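You operate a simulated robot arm through the tools that you are given. There is no shell and no other tool. Be economical: measure what you need, move in short steps, check, and stop when the job is done.

You run a simulated robot arm. Do the job below in one go: nothing can be reset, and whatever is moved stays where it is left.

TASK
Slide the coarse dish along the steel table until it stands next to the zinc ring.
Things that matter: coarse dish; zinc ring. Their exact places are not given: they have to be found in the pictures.

Only the result counts: the job must be done as asked and must still hold three seconds after the hand-in. Knocking over, shifting, dropping, spilling or breaking anything else fails it.

THE ROBOT
A 7-joint arm with a two-finger parallel gripper on a trunk, on a base that drives. Base frame: it is fixed to the floor where the robot stands at the start and does not move with it; the origin is under the middle of the robot, x ahead of it, y to its left, z up. Units: mm, degrees, N and s.
With the tool pointing down near the work surface it reaches from about 480 to 920 mm from the robot's upright axis, wherever it stands. Its first joint turns from -115.0 to 115.0 degrees. Payload 3.91 kg.
Tool frame: the origin (TCP) lies between the finger pads and is the grasp point; the fingertips stand 30 mm ahead of it; z points along the fingers, y is the line along which they close. The gripper opens to 110 mm. The fingers are 20 mm wide and 10 mm thick; the gripper's body (48 by 112 mm) begins 55 mm behind the TCP.
Orientation is told as [roll, pitch, yaw] about the base's x, y, z axes, in that order, counted from this pose: with the fingers straight down and closing along the base's y, the tool's x points along the base's -x, its y along +y and its z along -z.

THE INTERFACE
- The arm moves only by the tool drive_tool. Its argument "increments" is a list of rows, each a list of 7 numbers: the finger opening in m, from 0 to 0.11, then the shift along the tool's x, y, z in m, then the turn, a rotation vector about the tool's x, y, z in degrees. In form: [[jaw, dx, dy, dz, rx, ry, rz], ...]. A call has 1 to 12 rows; each row shifts and turns the commanded pose from where the row before left it, along the tool's axes as they then stand. Rows are played at 5 a second. More than 50 mm and 8.6 degrees between two rows, or a gripper value outside its range, and nothing of the call is played. Where a pose cannot be reached the arm comes as near as it can. A force on the tool above 40 N (or 10 N above the force at the start of the call, whichever is more), or a blocked arm, ends the call early, and 0.2 s more pass. The fingers move at their own pace (about 153 mm/s each) and stop on an object; they squeeze with about 30 N. The grip force told is the motor's: it shows also when the fingers shut on nothing. Time passes only in rows, and 0.2 s behind the last, so rows that do not move let the fingers close. It gives the time, the measured TCP pose, the force on the tool (base axes), the opening and the grip force at its end, in the units of the frame above (readings bear some noise).
- Cameras (640 x 400 px; columns grow to the right, rows downward): "scene" is now at [217.2, 205.5, 1191]; the picture's right is [0.01, -1.00, 0.00], its down [-0.77, -0.01, -0.64] and it looks along [0.64, 0.01, -0.77] (base axes); focal length 292 px, centre (320, 200). "wrist" rides on the gripper at [72, 17, -103] in the tool frame; the picture's right is [-0.23, 0.97, 0.00], its down [-0.76, -0.18, -0.62] and it looks along [-0.61, -0.14, 0.78] (tool axes); focal length 222 px, centre (320, 200).
- capture(camera): a new picture of that camera. It takes no simulated time.
- raise_lower(by): slides the trunk up (or, below 0, down) by that many mm; the arm and the scene camera ride with it, the base frame stays. It gives what a move gives, with no picture.
- drive_base(legs): drives the robot by 1 to 6 legs, each [ahead, left, turn to the left] in mm, mm and degrees, along the robot's own axes; the way and the turn of a leg run together, so that a leg with both is an arc; at most 1500 mm and 180 degrees a leg. The arm and the cameras ride along, it lands a little off, and it stops where it bumps. It gives what a move gives.
- turn_head(pan, tilt): turns the head with the scene camera to pan (to the left, within 80 degrees either way) and tilt (down, from -29 to 69), counted from straight ahead of the robot. It gives what a move gives.
- measure_at(camera, pixels): for up to 12 pixels [column, row] of the newest picture of that camera ("zoom" is the newest enlarged one), the place [x, y, z] in the base frame of the surface seen there, good to about 2 mm. It takes no simulated time.
- zoom(camera, box): a new picture of the part [left, top, right, bottom] of that camera's present view, enlarged. It takes no simulated time.
- hand_in(): hands the job in; it is judged then, once.

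Work in short steps. Measure before you move; look again where a grasp or a placing could have gone wrong, and mend it. You have 80 turns and 48 pictures in all, those below and enlarged ones among them. Open the gripper and draw the arm clear of the work before you hand the job in, unless the task says otherwise; then end with one line.

The tools are called after "Request:" by a JSON object that holds its "op" and its "data". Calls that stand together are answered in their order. drive_tool: Moves the arm, as the interface text tells. Its arguments: {"type":"object","properties":{"increments":{"type":"array","items":{"type":"array","items":{"type":"number"}}}},"required":["increments"]} The other tools are called the same way: raise_lower (by) slides the trunk up or down; drive_base (legs) drives the base; turn_head (pan, tilt) turns the head that bears the scene camera; capture (camera) takes a picture; measure_at (camera, pixels) gives the place of the surface under pixels of a picture; zoom (camera, box) takes an enlarged picture of a part of a camera's view; hand_in () hands the job in.

At the start:

```text
clock: 0.0
position: [455.3, 157.6, 839.2]
tool_rot: [-0.1, 0.0, 0.0]
ft_force: [0.6, -0.5, 0.1]
width: 109.9
grasp_force: 0.1
trunk travel left (down, up): [-550.0, 440.0]
robot x, y, heading: [-1.7, 0.4, 0.3]
head pan, tilt: [0.6, 50.3]
```

scene: 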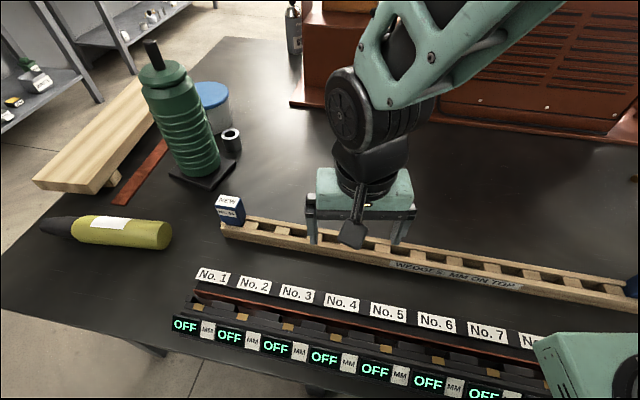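
wrist: 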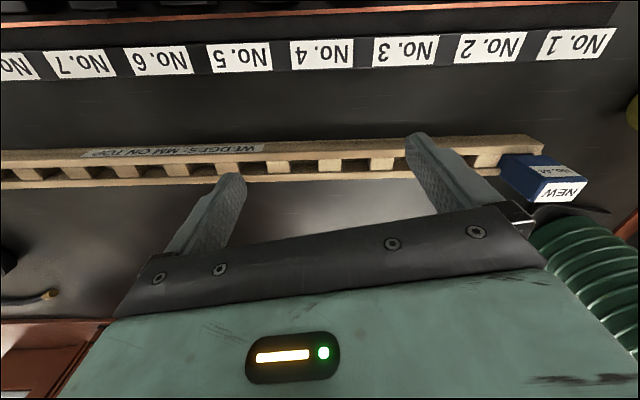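

The opening picture shows a small ring-like thing at (231,140) and a blue-lidded tub at (212,105), but no clear dish. I turn the head to look around the table.

Request:
{"op": "turn_head", "data": {"pan": -40, "tilt": 45}}

Request:
{"op": "capture", "data": {"camera": "scene"}}

Request:
{"op": "turn_head", "data": {"pan": 50, "tilt": 40}}

Request:
{"op": "capture", "data": {"camera": "scene"}}

```text
clock: 1.1
position: [457.0, 156.2, 838.7]
tool_rot: [0.0, 0.0, 0.0]
ft_force: [-0.1, 0.4, -0.5]
width: 110.0
grasp_force: 0.1
trunk travel left (down, up): [-550.0, 440.0]
robot x, y, heading: [-0.9, 3.5, 0.1]
head pan, tilt: [-40.0, 45.0]
```

```text
45 pictures are left
```

scene: 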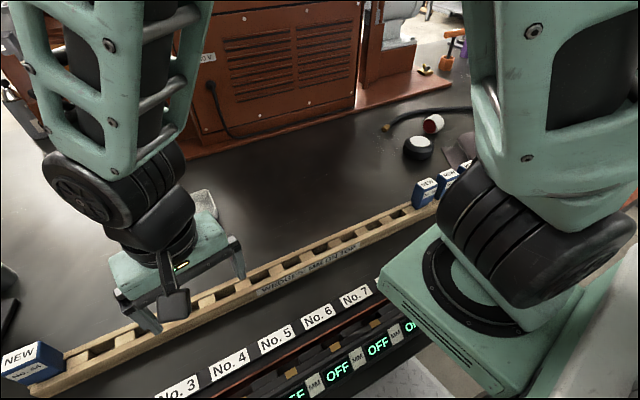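

```text
clock: 2.7
position: [455.2, 156.4, 839.6]
tool_rot: [0.0, 0.0, 0.1]
ft_force: [-0.3, -0.9, 0.3]
width: 110.0
grasp_force: 0.0
trunk travel left (down, up): [-550.0, 440.0]
robot x, y, heading: [-0.3, -2.5, 0.2]
head pan, tilt: [50.0, 40.0]
```

```text
44 pictures are left
```

scene: 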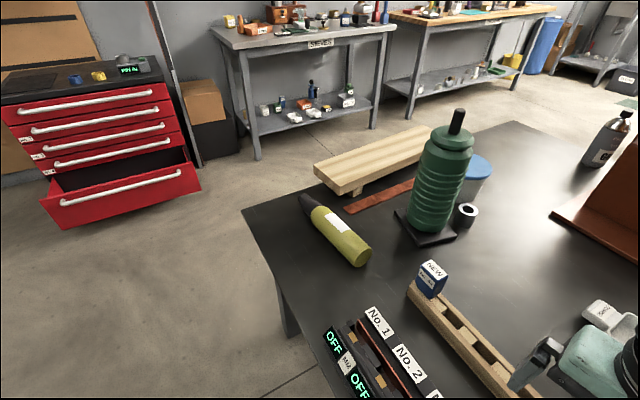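

A grey side table at (300,40) bears a sign and many small things; there is also a wooden bench at (470,20). I zoom in on both.

Request:
{"op": "zoom", "data": {"camera": "scene", "box": [200, 0, 400, 125]}}

Request:
{"op": "zoom", "data": {"camera": "scene", "box": [380, 0, 640, 160]}}

Request:
{"op": "turn_head", "data": {"pan": 60, "tilt": 5}}

Request:
{"op": "capture", "data": {"camera": "scene"}}

```text
3.20 times, centred on (300, 62) of scene
```

zoom: 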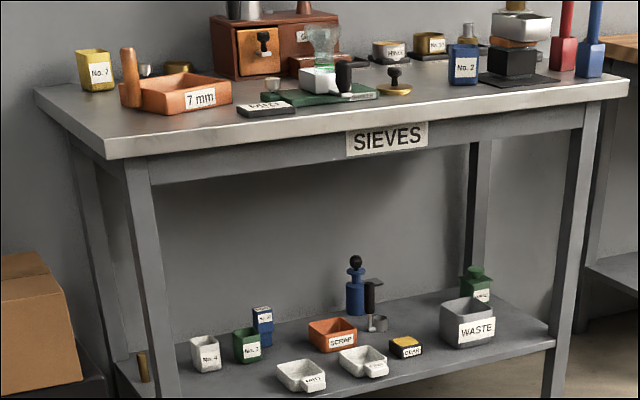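

```text
2.46 times, centred on (510, 80) of scene
```

zoom: 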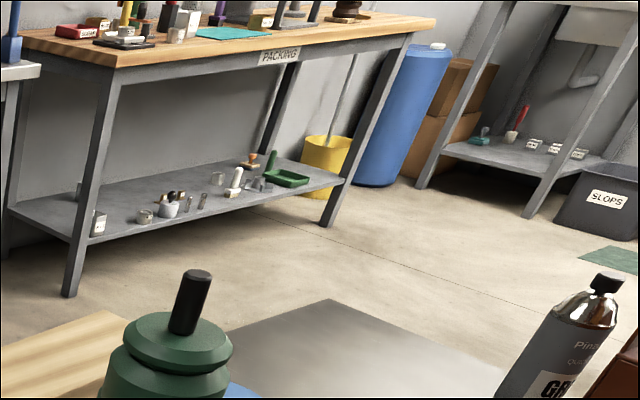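

```text
clock: 3.7
position: [454.3, 156.2, 839.2]
tool_rot: [0.2, 0.0, 0.0]
ft_force: [-0.3, -0.3, 0.2]
width: 110.0
grasp_force: 0.0
trunk travel left (down, up): [-550.0, 440.0]
robot x, y, heading: [0.5, 2.8, 0.0]
head pan, tilt: [60.0, 5.0]
```

```text
41 pictures are left
```

scene: 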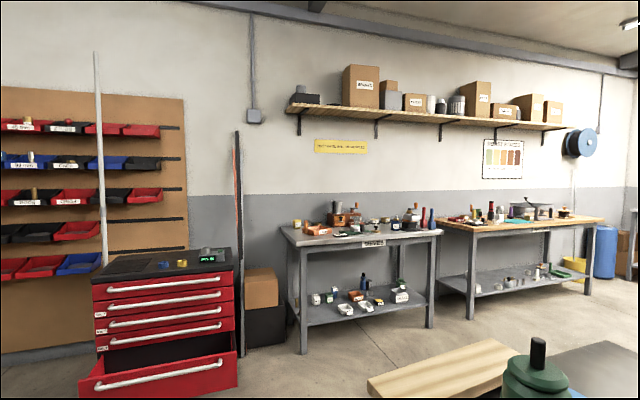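

The sieves table looks like the steel one. I zoom in more closely on its top and look at the other side too.

Request:
{"op": "zoom", "data": {"camera": "scene", "box": [275, 190, 445, 296]}}

Request:
{"op": "turn_head", "data": {"pan": -20, "tilt": 5}}

Request:
{"op": "capture", "data": {"camera": "scene"}}

Request:
{"op": "turn_head", "data": {"pan": -80, "tilt": 15}}

Request:
{"op": "capture", "data": {"camera": "scene"}}

```text
3.76 times, centred on (360, 243) of scene
```

zoom: 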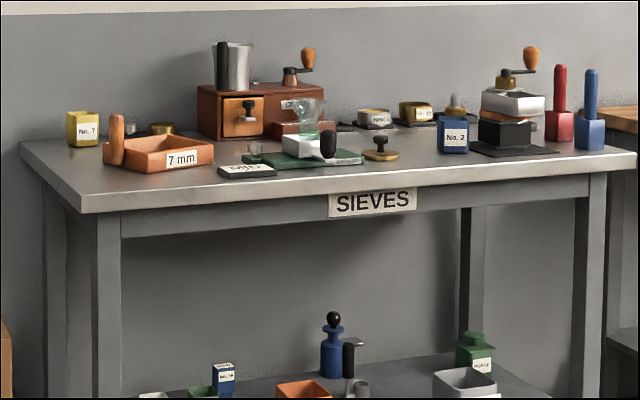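

```text
clock: 5.3
position: [454.6, 157.1, 839.4]
tool_rot: [0.0, 0.0, 0.0]
ft_force: [0.8, 0.6, -0.3]
width: 109.5
grasp_force: 0.0
trunk travel left (down, up): [-550.0, 440.0]
robot x, y, heading: [-1.9, -2.5, 0.1]
head pan, tilt: [-20.0, 5.0]
```

```text
39 pictures are left
```

scene: 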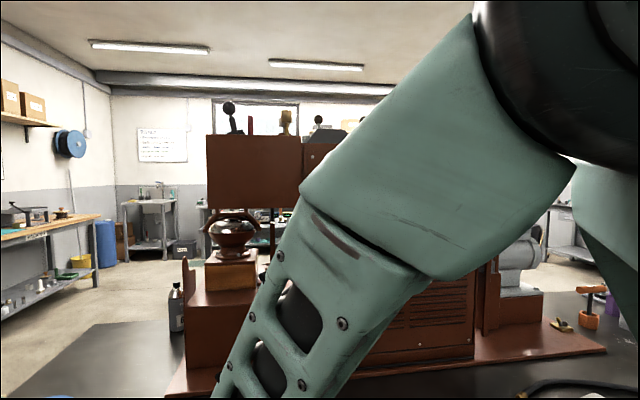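

```text
clock: 6.6
position: [455.4, 157.2, 840.8]
tool_rot: [0.1, 0.0, 0.0]
ft_force: [0.0, 0.4, -0.3]
width: 109.9
grasp_force: 0.1
trunk travel left (down, up): [-550.0, 440.0]
robot x, y, heading: [-0.8, 2.4, 0.0]
head pan, tilt: [-80.0, 15.0]
```

```text
38 pictures are left
```

scene: 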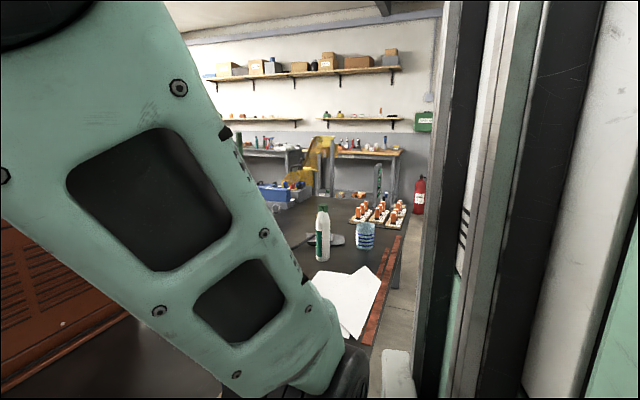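

There are further tables on the right; I zoom in there, then turn back to the sieves table to measure it.

Request:
{"op": "zoom", "data": {"camera": "scene", "box": [230, 110, 430, 235]}}

Request:
{"op": "turn_head", "data": {"pan": 55, "tilt": 15}}

Request:
{"op": "capture", "data": {"camera": "scene"}}

```text
3.20 times, centred on (330, 172) of scene
```

zoom: 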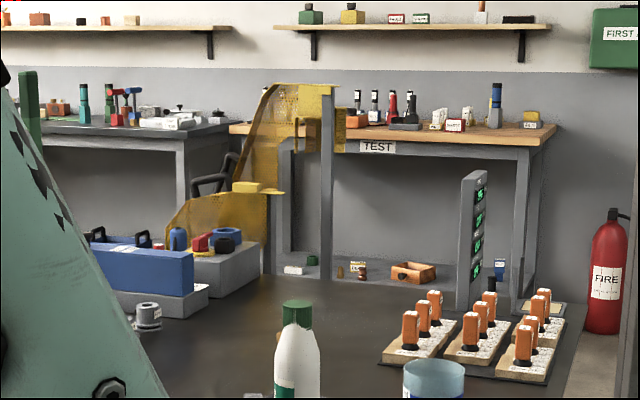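

```text
clock: 8.7
position: [454.9, 157.3, 839.7]
tool_rot: [0.1, 0.0, 0.0]
ft_force: [0.3, 0.6, -0.6]
width: 110.1
grasp_force: 0.0
trunk travel left (down, up): [-550.0, 440.0]
robot x, y, heading: [-0.9, -0.1, -0.2]
head pan, tilt: [55.0, 15.0]
```

```text
36 pictures are left
```

scene: 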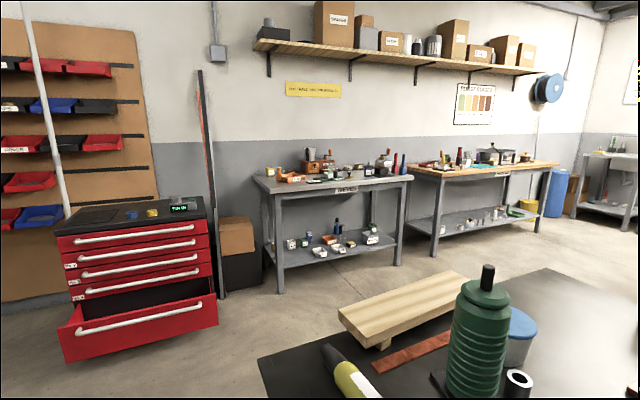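

I measure the sieves table's top, front edge, legs, and the obstacles between.

Request:
{"op": "measure_at", "data": {"camera": "scene", "pixels": [[268, 190], [405, 178], [254, 178], [290, 292], [396, 264], [437, 256], [265, 365], [345, 318], [400, 270], [216, 320], [345, 186], [540, 270]]}}

```text
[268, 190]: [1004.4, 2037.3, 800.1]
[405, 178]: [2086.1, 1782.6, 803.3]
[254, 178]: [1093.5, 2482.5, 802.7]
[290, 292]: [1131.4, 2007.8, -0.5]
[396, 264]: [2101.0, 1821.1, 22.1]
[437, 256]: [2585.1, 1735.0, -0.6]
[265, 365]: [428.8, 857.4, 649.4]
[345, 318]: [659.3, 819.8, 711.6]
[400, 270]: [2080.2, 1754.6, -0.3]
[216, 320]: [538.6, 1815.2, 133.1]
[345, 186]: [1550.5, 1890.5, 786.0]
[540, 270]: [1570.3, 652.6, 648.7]
```

The sieves table's front edge runs from (1004,2037) to (2086,1783), top z≈801. Before driving I measure the drawer chest, and the plank's overhang for the aisle width.

Request:
{"op": "measure_at", "data": {"camera": "scene", "pixels": [[64, 360], [58, 330], [216, 325], [341, 322], [376, 350], [340, 308], [448, 272], [468, 276], [200, 380], [300, 320], [230, 290], [262, 290]]}}

Request:
{"op": "turn_head", "data": {"pan": 80, "tilt": 45}}

Request:
{"op": "capture", "data": {"camera": "scene"}}

```text
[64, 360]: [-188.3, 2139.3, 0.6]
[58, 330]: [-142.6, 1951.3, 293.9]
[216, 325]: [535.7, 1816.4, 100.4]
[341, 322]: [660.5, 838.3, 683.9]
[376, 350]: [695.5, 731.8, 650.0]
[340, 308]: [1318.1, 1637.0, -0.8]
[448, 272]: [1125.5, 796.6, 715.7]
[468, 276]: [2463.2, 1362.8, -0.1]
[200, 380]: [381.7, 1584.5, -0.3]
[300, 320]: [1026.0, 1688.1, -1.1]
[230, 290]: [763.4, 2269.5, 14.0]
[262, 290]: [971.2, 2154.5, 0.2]
```

```text
clock: 9.7
position: [455.3, 155.9, 839.5]
tool_rot: [0.0, 0.0, -0.1]
ft_force: [-0.3, -0.7, -0.6]
width: 109.7
grasp_force: 0.1
trunk travel left (down, up): [-550.0, 440.0]
robot x, y, heading: [-0.6, 1.5, 0.2]
head pan, tilt: [80.0, 45.0]
```

```text
35 pictures are left
```

scene: 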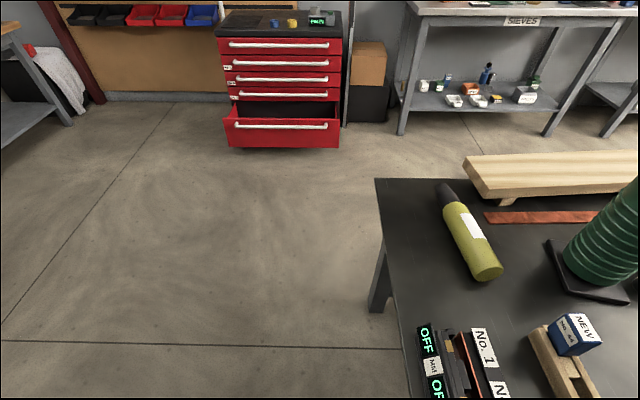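

The floor to the left is free (drawer front at y≈1820, plank edge under y≈900). I raise the trunk, since the other table is 150 mm higher, and drive back, left, and down the aisle.

Request:
{"op": "raise_lower", "data": {"by": 200}}

Request:
{"op": "drive_base", "data": {"legs": [[-250, 0, 0], [0, 1330, 0], [800, 0, 0], [750, 0, 0], [0, 0, 77]]}}

Request:
{"op": "turn_head", "data": {"pan": 0, "tilt": 40}}

Request:
{"op": "capture", "data": {"camera": "scene"}}

```text
clock: 11.8
position: [454.4, 156.4, 1040.4]
tool_rot: [0.1, 0.0, 0.0]
ft_force: [0.1, -0.5, 0.7]
width: 110.0
grasp_force: 0.0
trunk travel left (down, up): [-750.0, 240.0]
robot x, y, heading: [0.5, 1.0, -0.3]
head pan, tilt: [80.0, 45.0]
```

```text
clock: 30.8
position: [1261.4, 1777.5, 1039.9]
tool_rot: [0.0, 0.1, 75.0]
ft_force: [-0.4, -0.3, 0.1]
width: 110.2
grasp_force: 0.0
trunk travel left (down, up): [-750.0, 240.0]
robot x, y, heading: [1290.3, 1299.7, 75.0]
head pan, tilt: [80.0, 45.0]
```

```text
clock: 32.4
position: [1261.3, 1776.9, 1040.2]
tool_rot: [-0.1, 0.0, 74.9]
ft_force: [-0.5, 0.7, 0.3]
width: 109.9
grasp_force: 0.0
trunk travel left (down, up): [-750.0, 240.0]
robot x, y, heading: [1292.7, 1300.1, 74.9]
head pan, tilt: [0.0, 40.0]
```

```text
34 pictures are left
```

scene: 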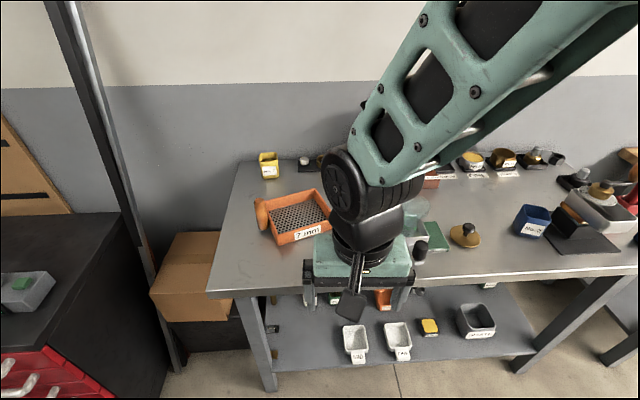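

The top is brushed steel. I zoom in on the left and right halves to read the labels.

Request:
{"op": "zoom", "data": {"camera": "scene", "box": [420, 130, 640, 268]}}

Request:
{"op": "zoom", "data": {"camera": "scene", "box": [230, 140, 360, 260]}}

```text
2.90 times, centred on (530, 199) of scene
```

zoom: 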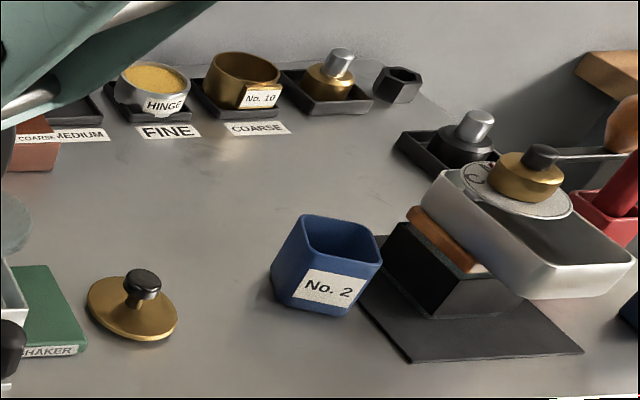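

```text
3.33 times, centred on (295, 200) of scene
```

zoom: 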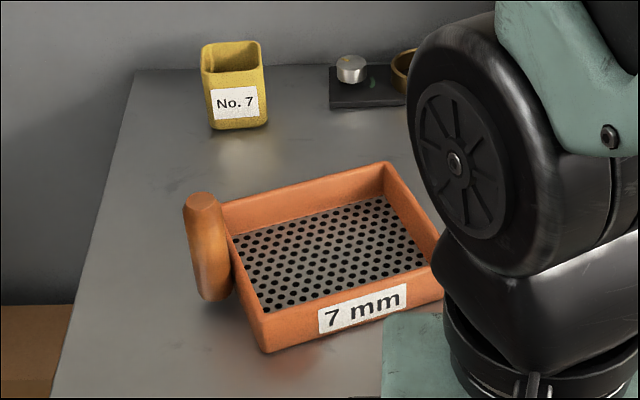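

The arm hides the middle. I move the gripper up and 400 mm to the robot's right to clear the view.

Request:
{"op": "drive_tool", "data": {"increments": [[0.05, 0, -0.035, -0.03, 0, 0, 0], [0.05, 0, -0.04, -0.03, 0, 0, 0], [0.05, 0, -0.045, -0.02, 0, 0, 0], [0.05, 0, -0.049, 0, 0, 0, 0], [0.05, 0, -0.049, 0, 0, 0, 0], [0.05, 0, -0.049, 0, 0, 0, 0], [0.05, 0, -0.049, 0, 0, 0, 0], [0.05, 0, -0.049, 0, 0, 0, 0], [0.05, 0, -0.049, 0, 0, 0, 0]]}}

Request:
{"op": "capture", "data": {"camera": "scene"}}

```text
clock: 34.4
position: [1659.4, 1676.4, 1119.9]
tool_rot: [0.0, 0.0, 75.0]
ft_force: [-0.6, 0.7, -0.1]
width: 50.0
grasp_force: 0.0
out of reach, approached as far as the arm can: row 6
trunk travel left (down, up): [-750.0, 240.0]
robot x, y, heading: [1296.0, 1293.2, 74.8]
head pan, tilt: [0.0, 40.0]
```

```text
31 pictures are left
```

scene: 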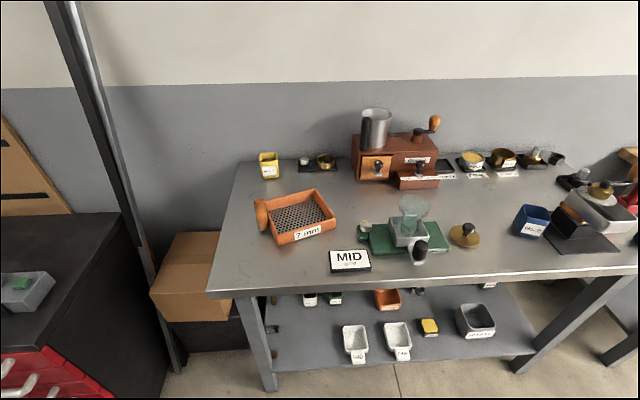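

Now the whole top is in view. I zoom in on the middle and the back right row.

Request:
{"op": "zoom", "data": {"camera": "scene", "box": [420, 130, 580, 190]}}

Request:
{"op": "zoom", "data": {"camera": "scene", "box": [320, 170, 490, 276]}}

Request:
{"op": "zoom", "data": {"camera": "scene", "box": [280, 120, 440, 220]}}

```text
4.00 times, centred on (500, 160) of scene
```

zoom: 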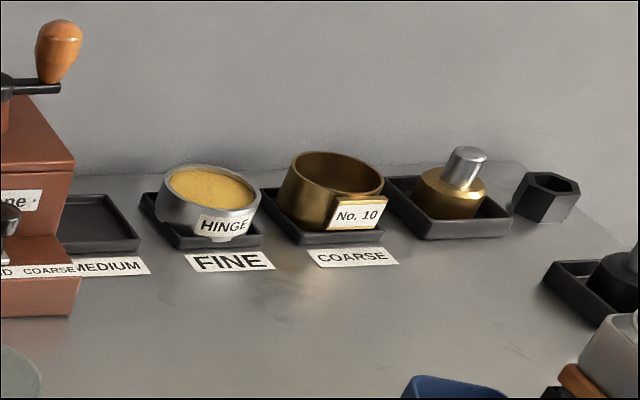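

```text
3.76 times, centred on (405, 223) of scene
```

zoom: 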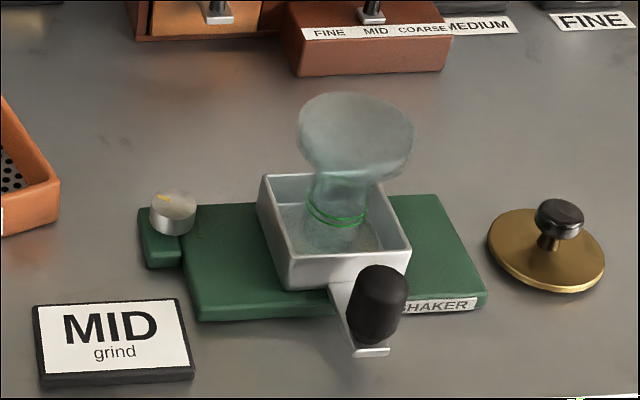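

```text
4.00 times, centred on (360, 170) of scene
```

zoom: 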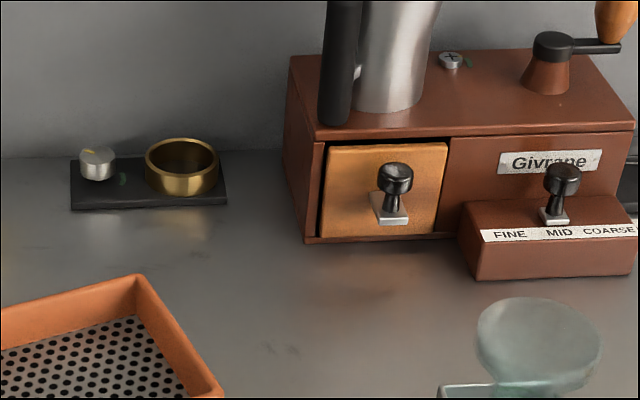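

The back row has black dishes with table tags MEDIUM, FINE and COARSE. I still need to identify the zinc ring, so I drive right along the table to look at the right end.

Request:
{"op": "drive_base", "data": {"legs": [[0, -420, 2]]}}

Request:
{"op": "turn_head", "data": {"pan": -5, "tilt": 35}}

Request:
{"op": "capture", "data": {"camera": "scene"}}

```text
clock: 36.9
position: [2053.5, 1582.1, 1120.1]
tool_rot: [0.0, 0.1, 76.4]
ft_force: [-0.4, 0.2, 0.4]
width: 50.0
grasp_force: 0.2
trunk travel left (down, up): [-750.0, 240.0]
robot x, y, heading: [1694.0, 1194.0, 76.6]
head pan, tilt: [0.0, 40.0]
```

```text
clock: 37.6
position: [2053.3, 1581.3, 1119.7]
tool_rot: [0.0, 0.0, 76.4]
ft_force: [0.4, 0.3, -0.2]
width: 50.2
grasp_force: 0.1
trunk travel left (down, up): [-750.0, 240.0]
robot x, y, heading: [1701.0, 1189.0, 76.3]
head pan, tilt: [-5.0, 35.0]
```

```text
27 pictures are left
```

scene: 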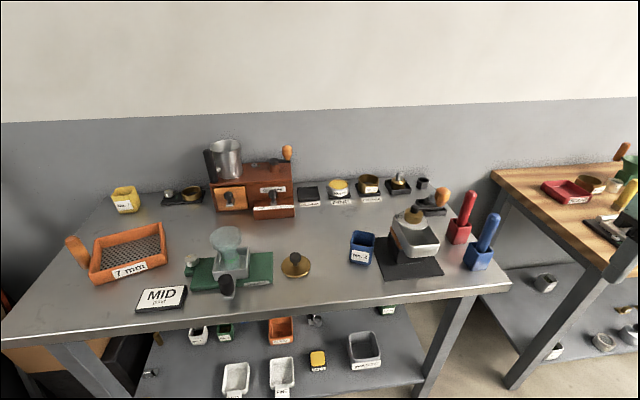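

Request:
{"op": "zoom", "data": {"camera": "scene", "box": [290, 160, 450, 220]}}

Request:
{"op": "zoom", "data": {"camera": "scene", "box": [340, 170, 510, 280]}}

```text
4.00 times, centred on (370, 190) of scene
```

zoom: 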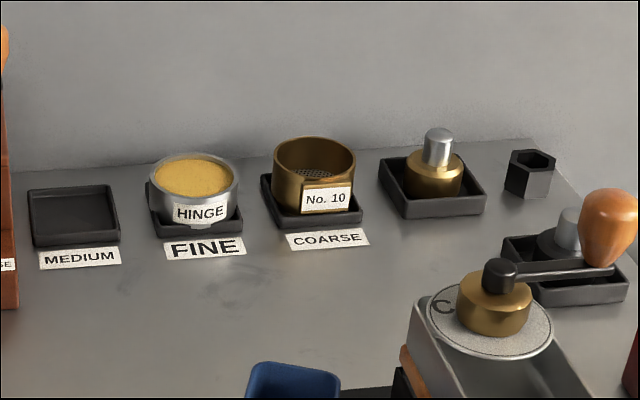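

```text
3.64 times, centred on (425, 225) of scene
```

zoom: 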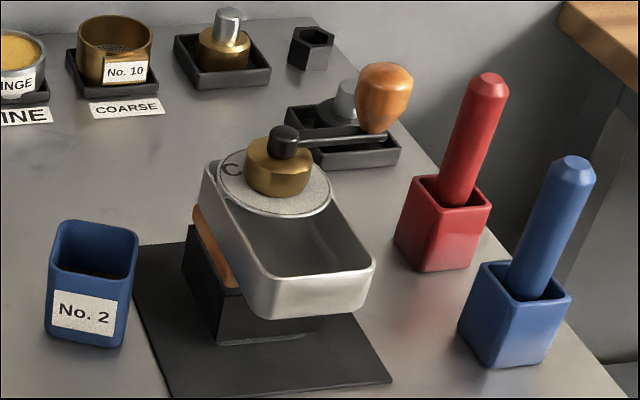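

No obvious zinc ring stands apart here, and the main table (z≈650) may itself be the steel table: it held a grey ring beside the green bottle and a pale dish behind the gripper. I turn to look at it from this side.

Request:
{"op": "drive_base", "data": {"legs": [[0, 0, -77], [-600, 0, 0]]}}

Request:
{"op": "turn_head", "data": {"pan": -70, "tilt": 40}}

Request:
{"op": "capture", "data": {"camera": "scene"}}

```text
clock: 44.3
position: [1558.7, 940.0, 1118.7]
tool_rot: [0.0, 0.0, -0.9]
ft_force: [-0.8, -0.4, -0.9]
width: 50.2
grasp_force: 0.1
trunk travel left (down, up): [-750.0, 240.0]
robot x, y, heading: [1099.3, 1199.6, -1.1]
head pan, tilt: [-5.0, 35.0]
```

```text
clock: 45.6
position: [1559.1, 940.5, 1118.9]
tool_rot: [0.0, 0.0, -0.9]
ft_force: [-0.1, 0.1, 0.5]
width: 50.2
grasp_force: 0.1
trunk travel left (down, up): [-750.0, 240.0]
robot x, y, heading: [1096.8, 1203.2, -1.0]
head pan, tilt: [-70.0, 40.0]
```

```text
24 pictures are left
```

scene: 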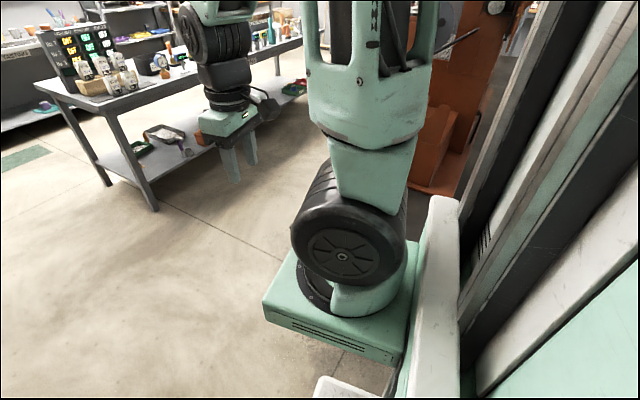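

The robot's own column and arm hide the main table from here. I drive back to near the starting place, with the arm now aside, and look at that table properly.

Request:
{"op": "drive_base", "data": {"legs": [[-700, 0, 1], [-680, 30, 0], [0, -900, 0]]}}

Request:
{"op": "turn_head", "data": {"pan": -15, "tilt": 30}}

Request:
{"op": "capture", "data": {"camera": "scene"}}

```text
clock: 57.0
position: [205.9, 101.9, 1119.7]
tool_rot: [0.0, 0.0, 0.3]
ft_force: [-0.4, -0.1, 1.0]
width: 50.2
grasp_force: 0.1
trunk travel left (down, up): [-750.0, 240.0]
robot x, y, heading: [-256.4, 356.6, 0.3]
head pan, tilt: [-70.0, 40.0]
```

```text
clock: 58.2
position: [206.7, 102.3, 1120.5]
tool_rot: [0.1, 0.0, 0.5]
ft_force: [-0.4, 0.2, -0.1]
width: 49.9
grasp_force: 0.1
trunk travel left (down, up): [-750.0, 240.0]
robot x, y, heading: [-257.4, 357.6, 0.3]
head pan, tilt: [-15.0, 30.0]
```

```text
23 pictures are left
```

scene: 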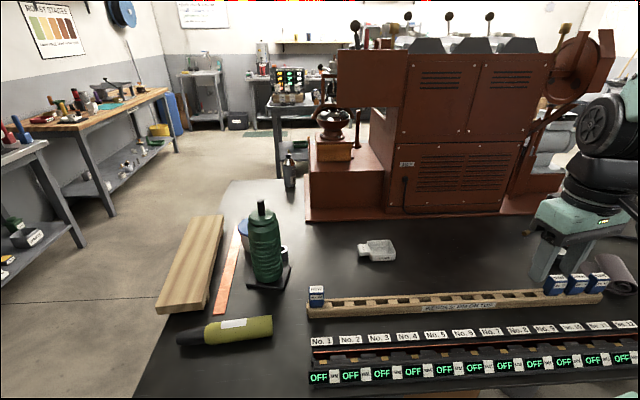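

The main table shows a flask, wedges and machines, but nothing like a coarse dish. I zoom once on its right part to be sure.

Request:
{"op": "turn_head", "data": {"pan": -45, "tilt": 25}}

Request:
{"op": "capture", "data": {"camera": "scene"}}

```text
clock: 59.2
position: [206.0, 102.9, 1119.7]
tool_rot: [0.0, 0.0, 0.3]
ft_force: [0.4, 0.3, 0.8]
width: 50.2
grasp_force: 0.1
trunk travel left (down, up): [-750.0, 240.0]
robot x, y, heading: [-259.8, 352.5, 0.1]
head pan, tilt: [-45.0, 25.0]
```

```text
22 pictures are left
```

scene: 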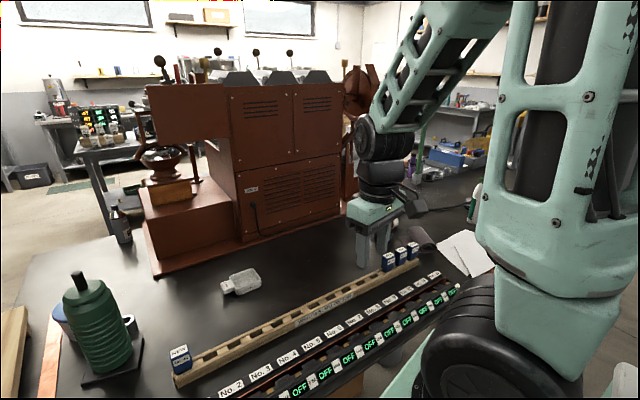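

Nothing else fits, so the sieves table with its COARSE tag is the place. I drive back there by the same lane.

Request:
{"op": "drive_base", "data": {"legs": [[0, 950, 0], [750, 0, 0], [750, 0, 0], [380, -100, 0], [0, 0, 76.7]]}}

Request:
{"op": "turn_head", "data": {"pan": 0, "tilt": 35}}

Request:
{"op": "zoom", "data": {"camera": "scene", "box": [280, 130, 480, 230]}}

```text
clock: 76.8
position: [1931.6, 1633.5, 1118.6]
tool_rot: [-0.1, 0.0, 78.4]
ft_force: [-0.8, 1.0, -0.2]
width: 50.2
grasp_force: 0.1
trunk travel left (down, up): [-750.0, 240.0]
robot x, y, heading: [1587.7, 1234.6, 78.2]
head pan, tilt: [-45.0, 25.0]
```

```text
clock: 77.9
position: [1931.7, 1632.4, 1119.8]
tool_rot: [0.0, 0.0, 78.4]
ft_force: [0.4, -0.5, 0.2]
width: 50.1
grasp_force: 0.0
trunk travel left (down, up): [-750.0, 240.0]
robot x, y, heading: [1588.6, 1229.3, 78.1]
head pan, tilt: [0.0, 35.0]
```

```text
3.20 times, centred on (380, 180) of scene
```

zoom: 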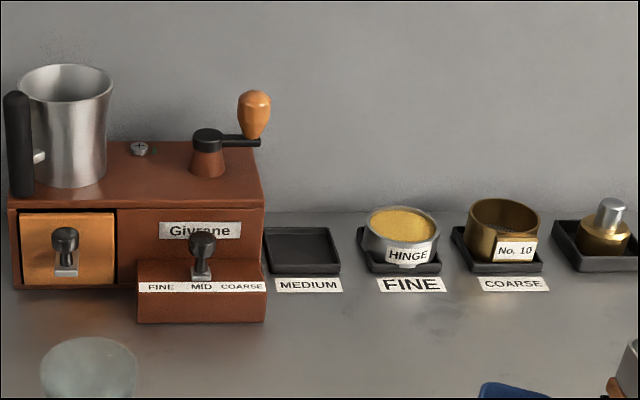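

I measure the dishes, rings and tags in this zoomed picture.

Request:
{"op": "measure_at", "data": {"camera": "zoom", "pixels": [[358, 228], [370, 270], [441, 270], [453, 228], [468, 272], [542, 270], [552, 222], [577, 268], [375, 218], [438, 220], [471, 212], [539, 212]]}}

Request:
{"op": "zoom", "data": {"camera": "scene", "box": [120, 230, 460, 400]}}

```text
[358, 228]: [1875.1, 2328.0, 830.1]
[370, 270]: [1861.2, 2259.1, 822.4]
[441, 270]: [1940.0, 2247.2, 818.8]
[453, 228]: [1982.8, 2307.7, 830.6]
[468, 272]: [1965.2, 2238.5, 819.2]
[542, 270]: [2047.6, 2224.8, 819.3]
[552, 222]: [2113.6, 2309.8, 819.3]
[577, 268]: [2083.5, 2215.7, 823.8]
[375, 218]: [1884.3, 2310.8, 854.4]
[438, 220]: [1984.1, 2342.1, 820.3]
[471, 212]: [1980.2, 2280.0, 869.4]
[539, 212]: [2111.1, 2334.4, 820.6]
```

```text
1.88 times, centred on (290, 315) of scene
```

zoom: 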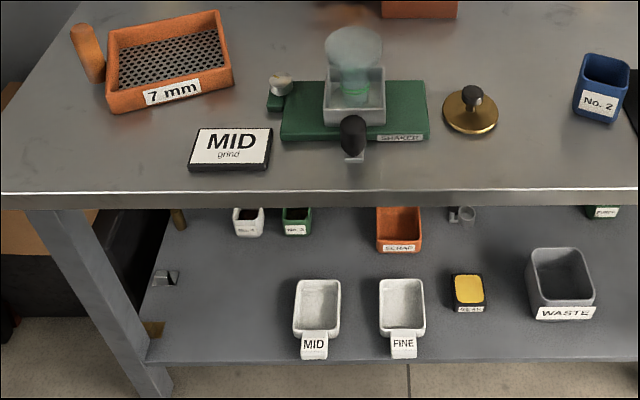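

The shelf holds white dishes with tabs reading MID and FINE; the third of the set (COARSE) is missing, and the pale tabbed thing on the main table looked just like these. The grey ring beside the green bottle is likely the zinc ring, so I drive back to look.

Request:
{"op": "drive_base", "data": {"legs": [[0, 0, -78], [-700, 0, 0], [-700, 40, 0], [-450, 30, 0], [0, -1300, 0]]}}

Request:
{"op": "turn_head", "data": {"pan": 10, "tilt": 35}}

Request:
{"op": "capture", "data": {"camera": "scene"}}

```text
clock: 97.0
position: [233.7, -242.1, 1120.8]
tool_rot: [-0.1, -0.1, 2.0]
ft_force: [0.2, 0.5, -0.1]
width: 50.3
grasp_force: 0.1
trunk travel left (down, up): [-750.0, 240.0]
robot x, y, heading: [-236.7, -3.6, 1.5]
head pan, tilt: [0.0, 35.0]
```

```text
clock: 97.7
position: [234.6, -241.9, 1119.4]
tool_rot: [0.1, 0.0, 2.0]
ft_force: [0.1, 0.6, 1.0]
width: 50.1
grasp_force: 0.1
trunk travel left (down, up): [-750.0, 240.0]
robot x, y, heading: [-235.6, -6.1, 1.7]
head pan, tilt: [10.0, 35.0]
```

```text
19 pictures are left
```

scene: 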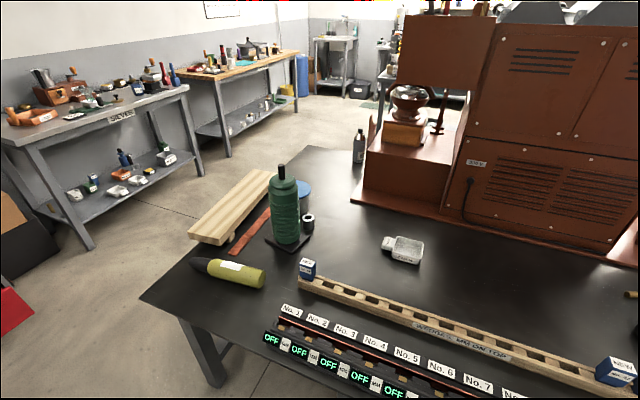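

The pale dish at (403,249) and the ring at (308,222) are both on the dark steel table. I zoom in on them.

Request:
{"op": "zoom", "data": {"camera": "scene", "box": [250, 160, 450, 285]}}

```text
3.20 times, centred on (350, 222) of scene
```

zoom: 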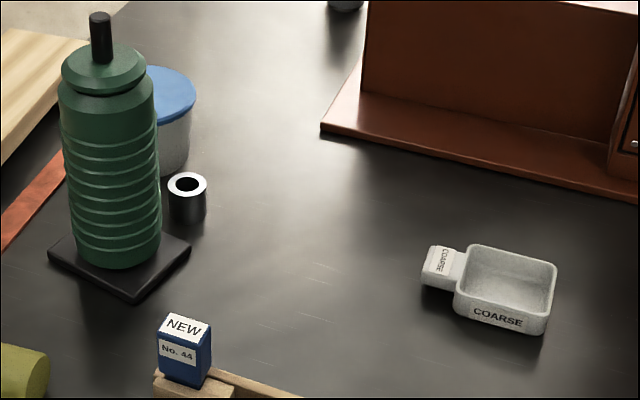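

The COARSE dish is confirmed at (403,249). I measure it and the ring, then check the right part of the table for other rings.

Request:
{"op": "measure_at", "data": {"camera": "zoom", "pixels": [[188, 177], [188, 221], [171, 190], [206, 190], [428, 260], [425, 283], [465, 248], [557, 265], [458, 310], [542, 332], [440, 285], [505, 290]]}}

Request:
{"op": "turn_head", "data": {"pan": -30, "tilt": 30}}

Request:
{"op": "capture", "data": {"camera": "scene"}}

```text
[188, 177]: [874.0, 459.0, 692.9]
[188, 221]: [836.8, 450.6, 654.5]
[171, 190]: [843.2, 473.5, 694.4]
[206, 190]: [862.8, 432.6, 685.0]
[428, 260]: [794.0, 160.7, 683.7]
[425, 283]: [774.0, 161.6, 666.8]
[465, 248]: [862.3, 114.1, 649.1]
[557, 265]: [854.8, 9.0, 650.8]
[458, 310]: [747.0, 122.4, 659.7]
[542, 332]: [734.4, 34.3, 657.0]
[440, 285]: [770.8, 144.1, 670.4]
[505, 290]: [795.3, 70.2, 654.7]
```

```text
clock: 98.8
position: [234.4, -240.9, 1120.5]
tool_rot: [0.0, 0.1, 2.1]
ft_force: [0.6, -0.3, 0.4]
width: 50.1
grasp_force: 0.1
trunk travel left (down, up): [-750.0, 240.0]
robot x, y, heading: [-238.0, -3.1, 2.0]
head pan, tilt: [-30.0, 30.0]
```

```text
17 pictures are left
```

scene: 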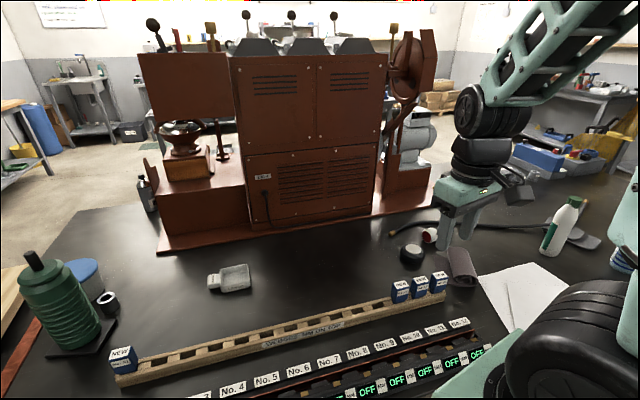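

Request:
{"op": "zoom", "data": {"camera": "scene", "box": [370, 200, 530, 300]}}

Request:
{"op": "measure_at", "data": {"camera": "scene", "pixels": [[411, 250], [411, 266], [402, 292], [212, 277], [250, 266], [249, 288], [215, 291], [100, 300], [108, 311], [165, 250], [110, 330], [300, 320]]}}

```text
4.00 times, centred on (450, 250) of scene
```

zoom: 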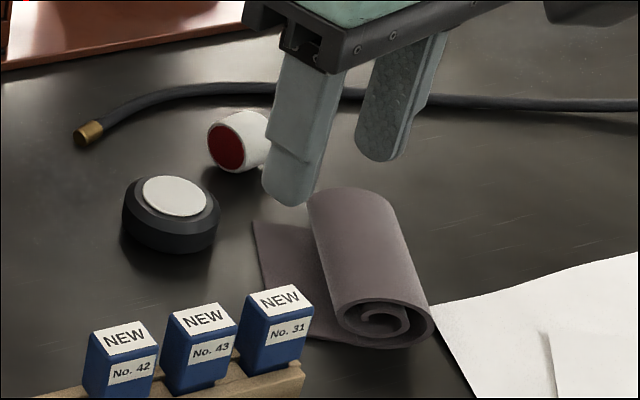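

```text
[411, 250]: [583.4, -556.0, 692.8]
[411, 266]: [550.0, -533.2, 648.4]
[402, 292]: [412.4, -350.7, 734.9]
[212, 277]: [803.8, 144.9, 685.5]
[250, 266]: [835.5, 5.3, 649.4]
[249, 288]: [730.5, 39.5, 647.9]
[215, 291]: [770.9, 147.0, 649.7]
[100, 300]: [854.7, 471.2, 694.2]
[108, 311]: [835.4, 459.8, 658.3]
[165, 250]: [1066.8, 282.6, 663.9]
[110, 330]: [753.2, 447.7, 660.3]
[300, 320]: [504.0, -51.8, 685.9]
```

The puck on the right isn't a ring. An earlier view showed a grey round part near the blue tray at the far right; I zoom in there.

Request:
{"op": "zoom", "data": {"camera": "scene", "box": [490, 110, 640, 230]}}

```text
3.33 times, centred on (565, 170) of scene
```

zoom: 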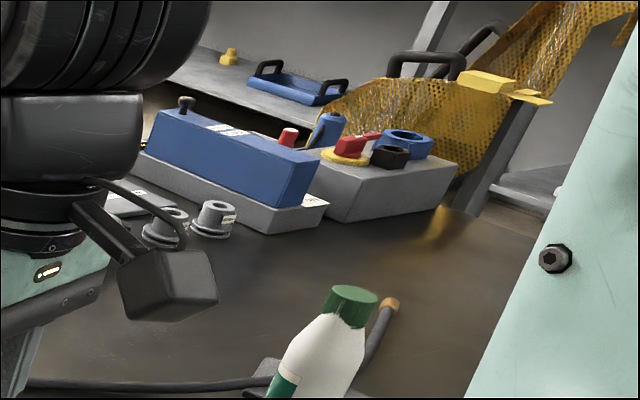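

Two flanged, labelled bushings stand there. I zoom more tightly on them and on the ring near the green bottle.

Request:
{"op": "zoom", "data": {"camera": "scene", "box": [515, 160, 555, 190]}}

Request:
{"op": "zoom", "data": {"camera": "scene", "box": [80, 275, 140, 320]}}

Request:
{"op": "measure_at", "data": {"camera": "scene", "pixels": [[555, 176], [541, 178], [562, 240]]}}

```text
13.33 times, centred on (535, 175) of scene
```

zoom: 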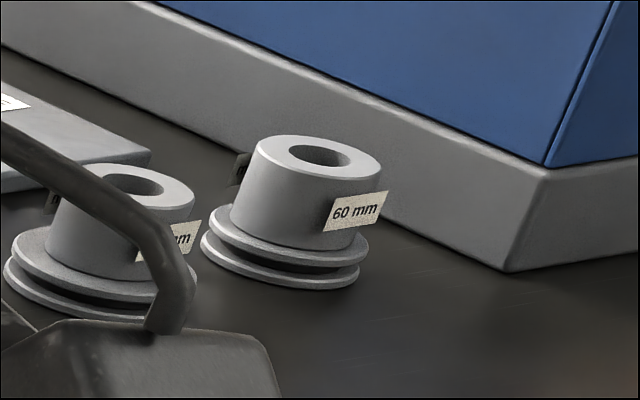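

```text
8.89 times, centred on (110, 298) of scene
```

zoom: 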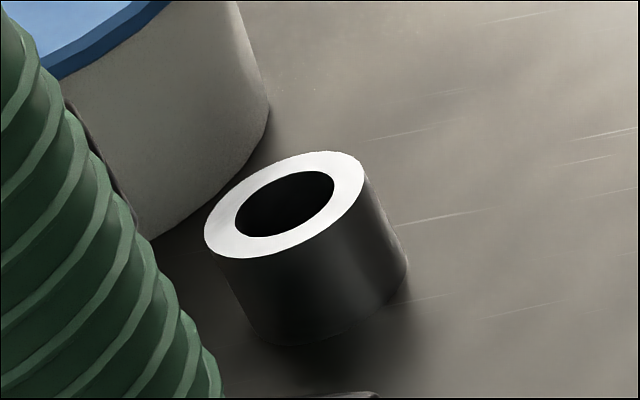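

```text
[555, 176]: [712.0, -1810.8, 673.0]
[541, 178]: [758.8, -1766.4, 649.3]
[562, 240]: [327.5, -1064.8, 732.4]
```

The near ring is plain bare metal, while the far ones are labelled 60 mm dies, so the ring at about (855,455) is the zinc ring. I drive up to the table in front of the dish and look with the head.

Request:
{"op": "drive_base", "data": {"legs": [[225, 190, -1.8]]}}

Request:
{"op": "turn_head", "data": {"pan": 0, "tilt": 45}}

Request:
{"op": "zoom", "data": {"camera": "scene", "box": [180, 80, 500, 280]}}

```text
clock: 100.8
position: [447.0, -62.0, 1119.7]
tool_rot: [-0.1, 0.0, 0.5]
ft_force: [0.2, -0.5, 0.5]
width: 50.3
grasp_force: 0.1
trunk travel left (down, up): [-750.0, 240.0]
robot x, y, heading: [-14.6, 188.7, 0.2]
head pan, tilt: [-30.0, 30.0]
```

```text
clock: 101.8
position: [448.6, -62.0, 1121.2]
tool_rot: [-0.1, 0.0, 0.5]
ft_force: [-0.3, 0.1, -0.4]
width: 49.9
grasp_force: 0.1
trunk travel left (down, up): [-750.0, 240.0]
robot x, y, heading: [-14.1, 192.4, 0.6]
head pan, tilt: [0.0, 45.0]
```

```text
2.00 times, centred on (340, 180) of scene
```

zoom: 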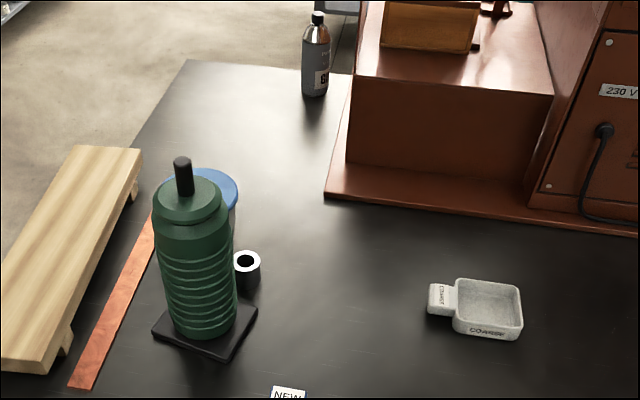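

I measure the dish's corners, its handle, the ring and the green bottle's base plate.

Request:
{"op": "measure_at", "data": {"camera": "zoom", "pixels": [[259, 262], [247, 289], [246, 253], [254, 313], [229, 356], [233, 280], [456, 330], [517, 338], [520, 289], [460, 282], [433, 287], [432, 311]]}}

Request:
{"op": "measure_at", "data": {"camera": "zoom", "pixels": [[450, 290], [448, 314], [431, 299], [442, 288], [442, 303], [487, 305], [519, 310], [236, 200], [461, 312], [486, 282], [330, 195], [430, 305]]}}

```text
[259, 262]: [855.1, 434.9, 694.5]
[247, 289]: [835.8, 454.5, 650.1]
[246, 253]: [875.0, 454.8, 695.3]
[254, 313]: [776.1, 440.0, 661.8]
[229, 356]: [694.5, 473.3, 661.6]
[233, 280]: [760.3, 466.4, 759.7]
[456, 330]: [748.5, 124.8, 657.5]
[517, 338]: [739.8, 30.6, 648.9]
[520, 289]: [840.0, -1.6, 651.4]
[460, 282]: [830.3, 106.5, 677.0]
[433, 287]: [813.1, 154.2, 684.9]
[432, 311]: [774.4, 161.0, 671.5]
```

```text
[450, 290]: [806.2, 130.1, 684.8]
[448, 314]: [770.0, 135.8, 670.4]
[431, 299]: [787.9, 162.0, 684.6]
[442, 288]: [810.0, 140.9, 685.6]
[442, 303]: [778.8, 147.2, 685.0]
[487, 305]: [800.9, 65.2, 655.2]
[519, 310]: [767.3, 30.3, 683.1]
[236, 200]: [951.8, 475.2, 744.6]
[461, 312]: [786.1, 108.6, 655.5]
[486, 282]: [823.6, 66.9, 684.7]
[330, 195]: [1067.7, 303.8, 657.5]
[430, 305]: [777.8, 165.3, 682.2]
```

Dish body centre ≈(786,70), its handle centre ≈(793,146) with top z 685; ring centre ≈(855,455), radius 20. I plan to grip the handle, slide the dish without lifting and turn it so its flat side ends up about 12 mm from the ring. First I lower the trunk, move over the handle and turn the gripper -98°.

Request:
{"op": "raise_lower", "data": {"by": -200}}

Request:
{"op": "drive_tool", "data": {"increments": [[0.07, -0.043, 0.026, 0, 0, 0, 0], [0.07, -0.043, 0.026, 0, 0, 0, 0], [0.07, -0.043, 0.026, 0, 0, 0, 0], [0.07, -0.043, 0.026, 0, 0, 0, 0], [0.07, -0.043, 0.026, 0, 0, 0, 0], [0.07, -0.043, 0.026, 0, 0, 0, 0], [0.07, -0.043, 0.026, 0, 0, 0, 0], [0.07, -0.043, 0.026, 0, 0, 0, 0]]}}

Request:
{"op": "drive_tool", "data": {"increments": [[0.07, 0, 0, 0, 0, 0, 8.2], [0.07, 0, 0, 0, 0, 0, 8.2], [0.07, 0, 0, 0, 0, 0, 8.2], [0.07, 0, 0, 0, 0, 0, 8.2], [0.07, 0, 0, 0, 0, 0, 8.2], [0.07, 0, 0, 0, 0, 0, 8.2], [0.07, 0, 0, 0, 0, 0, 8.2], [0.07, 0, 0, 0, 0, 0, 8.2], [0.07, 0, 0, 0, 0, 0, 8.2], [0.07, 0, 0, 0, 0, 0, 8.2], [0.07, 0, 0, 0, 0, 0, 8.2], [0.07, 0, 0, 0, 0, 0, 8.2]]}}

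Request:
{"op": "capture", "data": {"camera": "wrist"}}

```text
clock: 103.9
position: [448.0, -63.0, 919.6]
tool_rot: [0.0, 0.0, 0.6]
ft_force: [0.6, -0.7, 0.0]
width: 50.4
grasp_force: 0.1
trunk travel left (down, up): [-550.0, 440.0]
robot x, y, heading: [-17.0, 189.0, 0.7]
head pan, tilt: [0.0, 45.0]
```

```text
refused: row 1 steps farther than a row can; nothing moved
```

```text
clock: 106.5
position: [447.4, -61.6, 919.6]
tool_rot: [0.0, 0.0, -98.0]
ft_force: [0.0, -0.1, 1.1]
width: 69.9
grasp_force: 0.2
trunk travel left (down, up): [-550.0, 440.0]
robot x, y, heading: [-19.0, 188.8, 0.1]
head pan, tilt: [0.0, 45.0]
```

```text
11 pictures are left
```

wrist: 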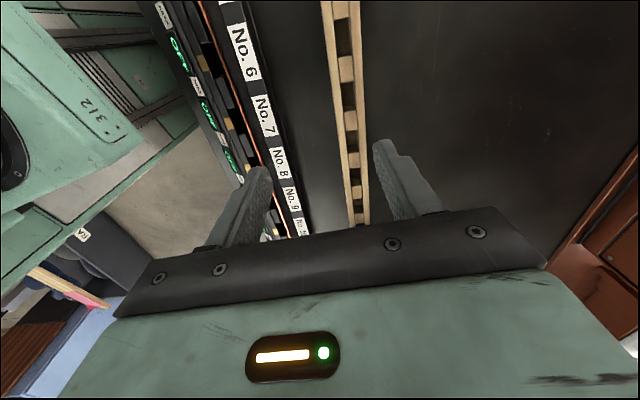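

The turn is done but the shift was refused (row slightly too long). I redo the shift in the turned tool axes, to over the handle at (793,146).

Request:
{"op": "drive_tool", "data": {"increments": [[0.07, 0.0282, 0.0349, 0, 0, 0, 0], [0.07, 0.0282, 0.0349, 0, 0, 0, 0], [0.07, 0.0282, 0.0349, 0, 0, 0, 0], [0.07, 0.0282, 0.0349, 0, 0, 0, 0], [0.07, 0.0282, 0.0349, 0, 0, 0, 0], [0.07, 0.0282, 0.0349, 0, 0, 0, 0], [0.07, 0.0282, 0.0349, 0, 0, 0, 0], [0.07, 0.0282, 0.0349, 0, 0, 0, 0], [0.07, 0.0282, 0.0349, 0, 0, 0, 0], [0.07, 0, 0, 0.04, 0, 0, 0], [0.07, 0, 0, 0.04, 0, 0, 0], [0.07, 0, 0, 0.04, 0, 0, 0]]}}

Request:
{"op": "capture", "data": {"camera": "wrist"}}

```text
clock: 109.1
position: [797.9, 143.3, 798.8]
tool_rot: [-0.1, -0.1, -97.9]
ft_force: [-0.5, 0.2, 0.9]
width: 69.9
grasp_force: 0.0
trunk travel left (down, up): [-550.0, 440.0]
robot x, y, heading: [-16.3, 193.5, 0.6]
head pan, tilt: [0.0, 45.0]
```

```text
10 pictures are left
```

wrist: 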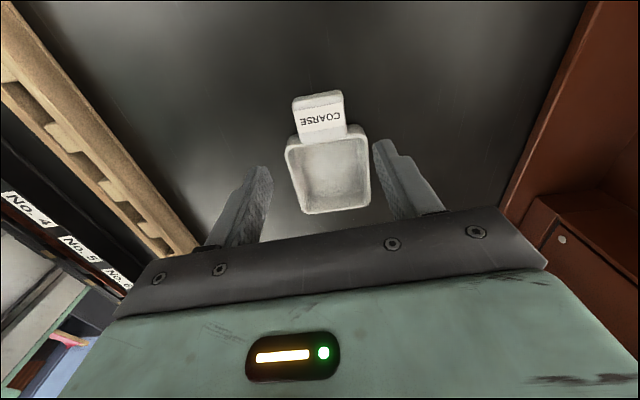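

The handle shows at (292..345, 92..135), slightly turned. I measure its corners from this closer view.

Request:
{"op": "measure_at", "data": {"camera": "wrist", "pixels": [[294, 100], [341, 93], [299, 130], [345, 124], [320, 112], [290, 143], [362, 141], [305, 208], [366, 203], [318, 97], [330, 180]]}}

```text
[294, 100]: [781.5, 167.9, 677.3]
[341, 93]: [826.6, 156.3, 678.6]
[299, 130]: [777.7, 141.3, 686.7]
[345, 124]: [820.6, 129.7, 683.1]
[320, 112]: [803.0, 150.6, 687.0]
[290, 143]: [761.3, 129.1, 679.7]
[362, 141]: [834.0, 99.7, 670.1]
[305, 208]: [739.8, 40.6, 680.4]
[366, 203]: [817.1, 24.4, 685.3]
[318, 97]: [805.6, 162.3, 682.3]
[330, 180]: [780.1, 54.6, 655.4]
```

The handle centre is about (803,149) and the dish is turned by about -13°. I adjust the gripper by 5° and a few mm, then descend to z≈684 (tips ≈654).

Request:
{"op": "drive_tool", "data": {"increments": [[0.07, 0.0066, 0.0041, 0, 0, 0, 5], [0.07, 0, 0, 0.03, 0, 0, 0], [0.07, 0, 0, 0.03, 0, 0, 0], [0.07, 0, 0, 0.03, 0, 0, 0], [0.07, 0, 0, 0.024, 0, 0, 0], [0.07, 0, 0, 0, 0, 0, 0]]}}

Request:
{"op": "capture", "data": {"camera": "wrist"}}

```text
clock: 110.5
position: [798.6, 148.4, 685.1]
tool_rot: [-0.1, 0.0, -102.8]
ft_force: [0.2, -1.0, -0.5]
width: 70.1
grasp_force: 0.1
trunk travel left (down, up): [-550.0, 440.0]
robot x, y, heading: [-20.6, 192.6, 0.6]
head pan, tilt: [0.0, 45.0]
```

```text
9 pictures are left
```

wrist: 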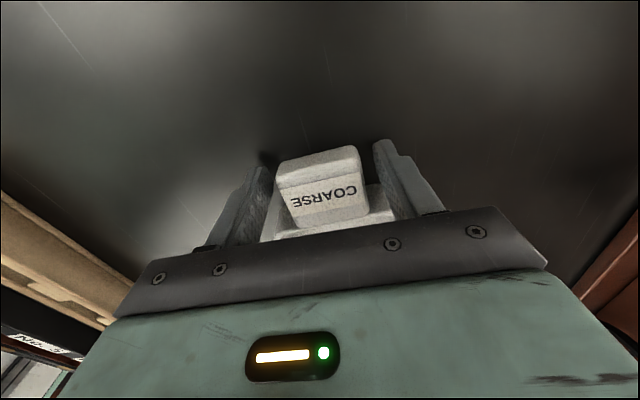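

The handle lies between the fingers. I close on it.

Request:
{"op": "drive_tool", "data": {"increments": [[0.055, 0, 0, 0, 0, 0, 0], [0.045, 0, 0, 0, 0, 0, 0], [0.03, 0, 0, 0, 0, 0, 0], [0.03, 0, 0, 0, 0, 0, 0], [0.03, 0, 0, 0, 0, 0, 0]]}}

```text
clock: 111.7
position: [797.9, 149.7, 685.7]
tool_rot: [0.0, 0.0, -102.9]
ft_force: [-0.3, 0.0, -0.3]
width: 49.6
grasp_force: 30.2
trunk travel left (down, up): [-550.0, 440.0]
robot x, y, heading: [-16.1, 186.3, 0.5]
head pan, tilt: [0.0, 45.0]
```

Grip holds (49.6 mm, 30 N). I turn the dish about the grip by +103°, flat on the table, so the handle points toward the robot.

Request:
{"op": "drive_tool", "data": {"increments": [[0.03, 0, 0, 0, 0, 0, -8.5], [0.03, 0, 0, 0, 0, 0, -8.5], [0.03, 0, 0, 0, 0, 0, -8.5], [0.03, 0, 0, 0, 0, 0, -8.5], [0.03, 0, 0, 0, 0, 0, -8.5], [0.03, 0, 0, 0, 0, 0, -8.5], [0.03, 0, 0, 0, 0, 0, -8.5], [0.03, 0, 0, 0, 0, 0, -8.5], [0.03, 0, 0, 0, 0, 0, -8.5], [0.03, 0, 0, 0, 0, 0, -8.5], [0.03, 0, 0, 0, 0, 0, -8.5], [0.03, 0, 0, 0, 0, 0, -8.5]]}}

Request:
{"op": "drive_tool", "data": {"increments": [[0.03, 0, 0.03, 0, 0, 0, 0], [0.03, 0, 0.03, 0, 0, 0, 0], [0.03, 0, 0.03, 0, 0, 0, 0], [0.03, 0, 0.03, 0, 0, 0, 0], [0.03, 0, 0.03, 0, 0, 0, 0]]}}

Request:
{"op": "capture", "data": {"camera": "scene"}}

```text
clock: 114.3
position: [797.5, 151.6, 687.0]
tool_rot: [0.0, 0.0, -0.7]
ft_force: [-0.5, 0.7, 0.0]
width: 49.4
grasp_force: 30.6
trunk travel left (down, up): [-550.0, 440.0]
robot x, y, heading: [-18.0, 189.5, 0.7]
head pan, tilt: [0.0, 45.0]
```

```text
clock: 115.5
position: [800.6, 300.3, 687.3]
tool_rot: [0.0, 0.1, -1.0]
ft_force: [0.3, -0.5, -1.3]
width: 49.3
grasp_force: 29.9
trunk travel left (down, up): [-550.0, 440.0]
robot x, y, heading: [-19.2, 189.2, 0.5]
head pan, tilt: [0.0, 45.0]
```

```text
8 pictures are left
```

scene: 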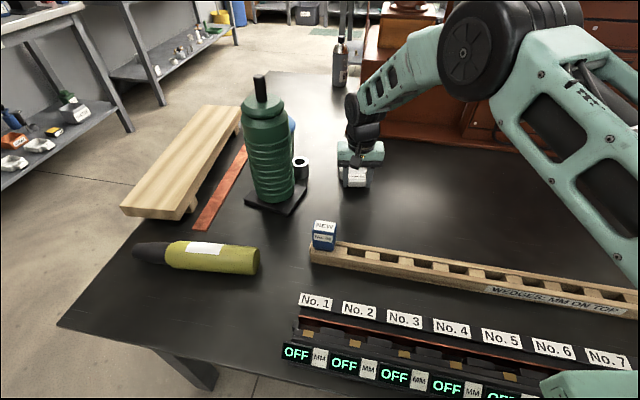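

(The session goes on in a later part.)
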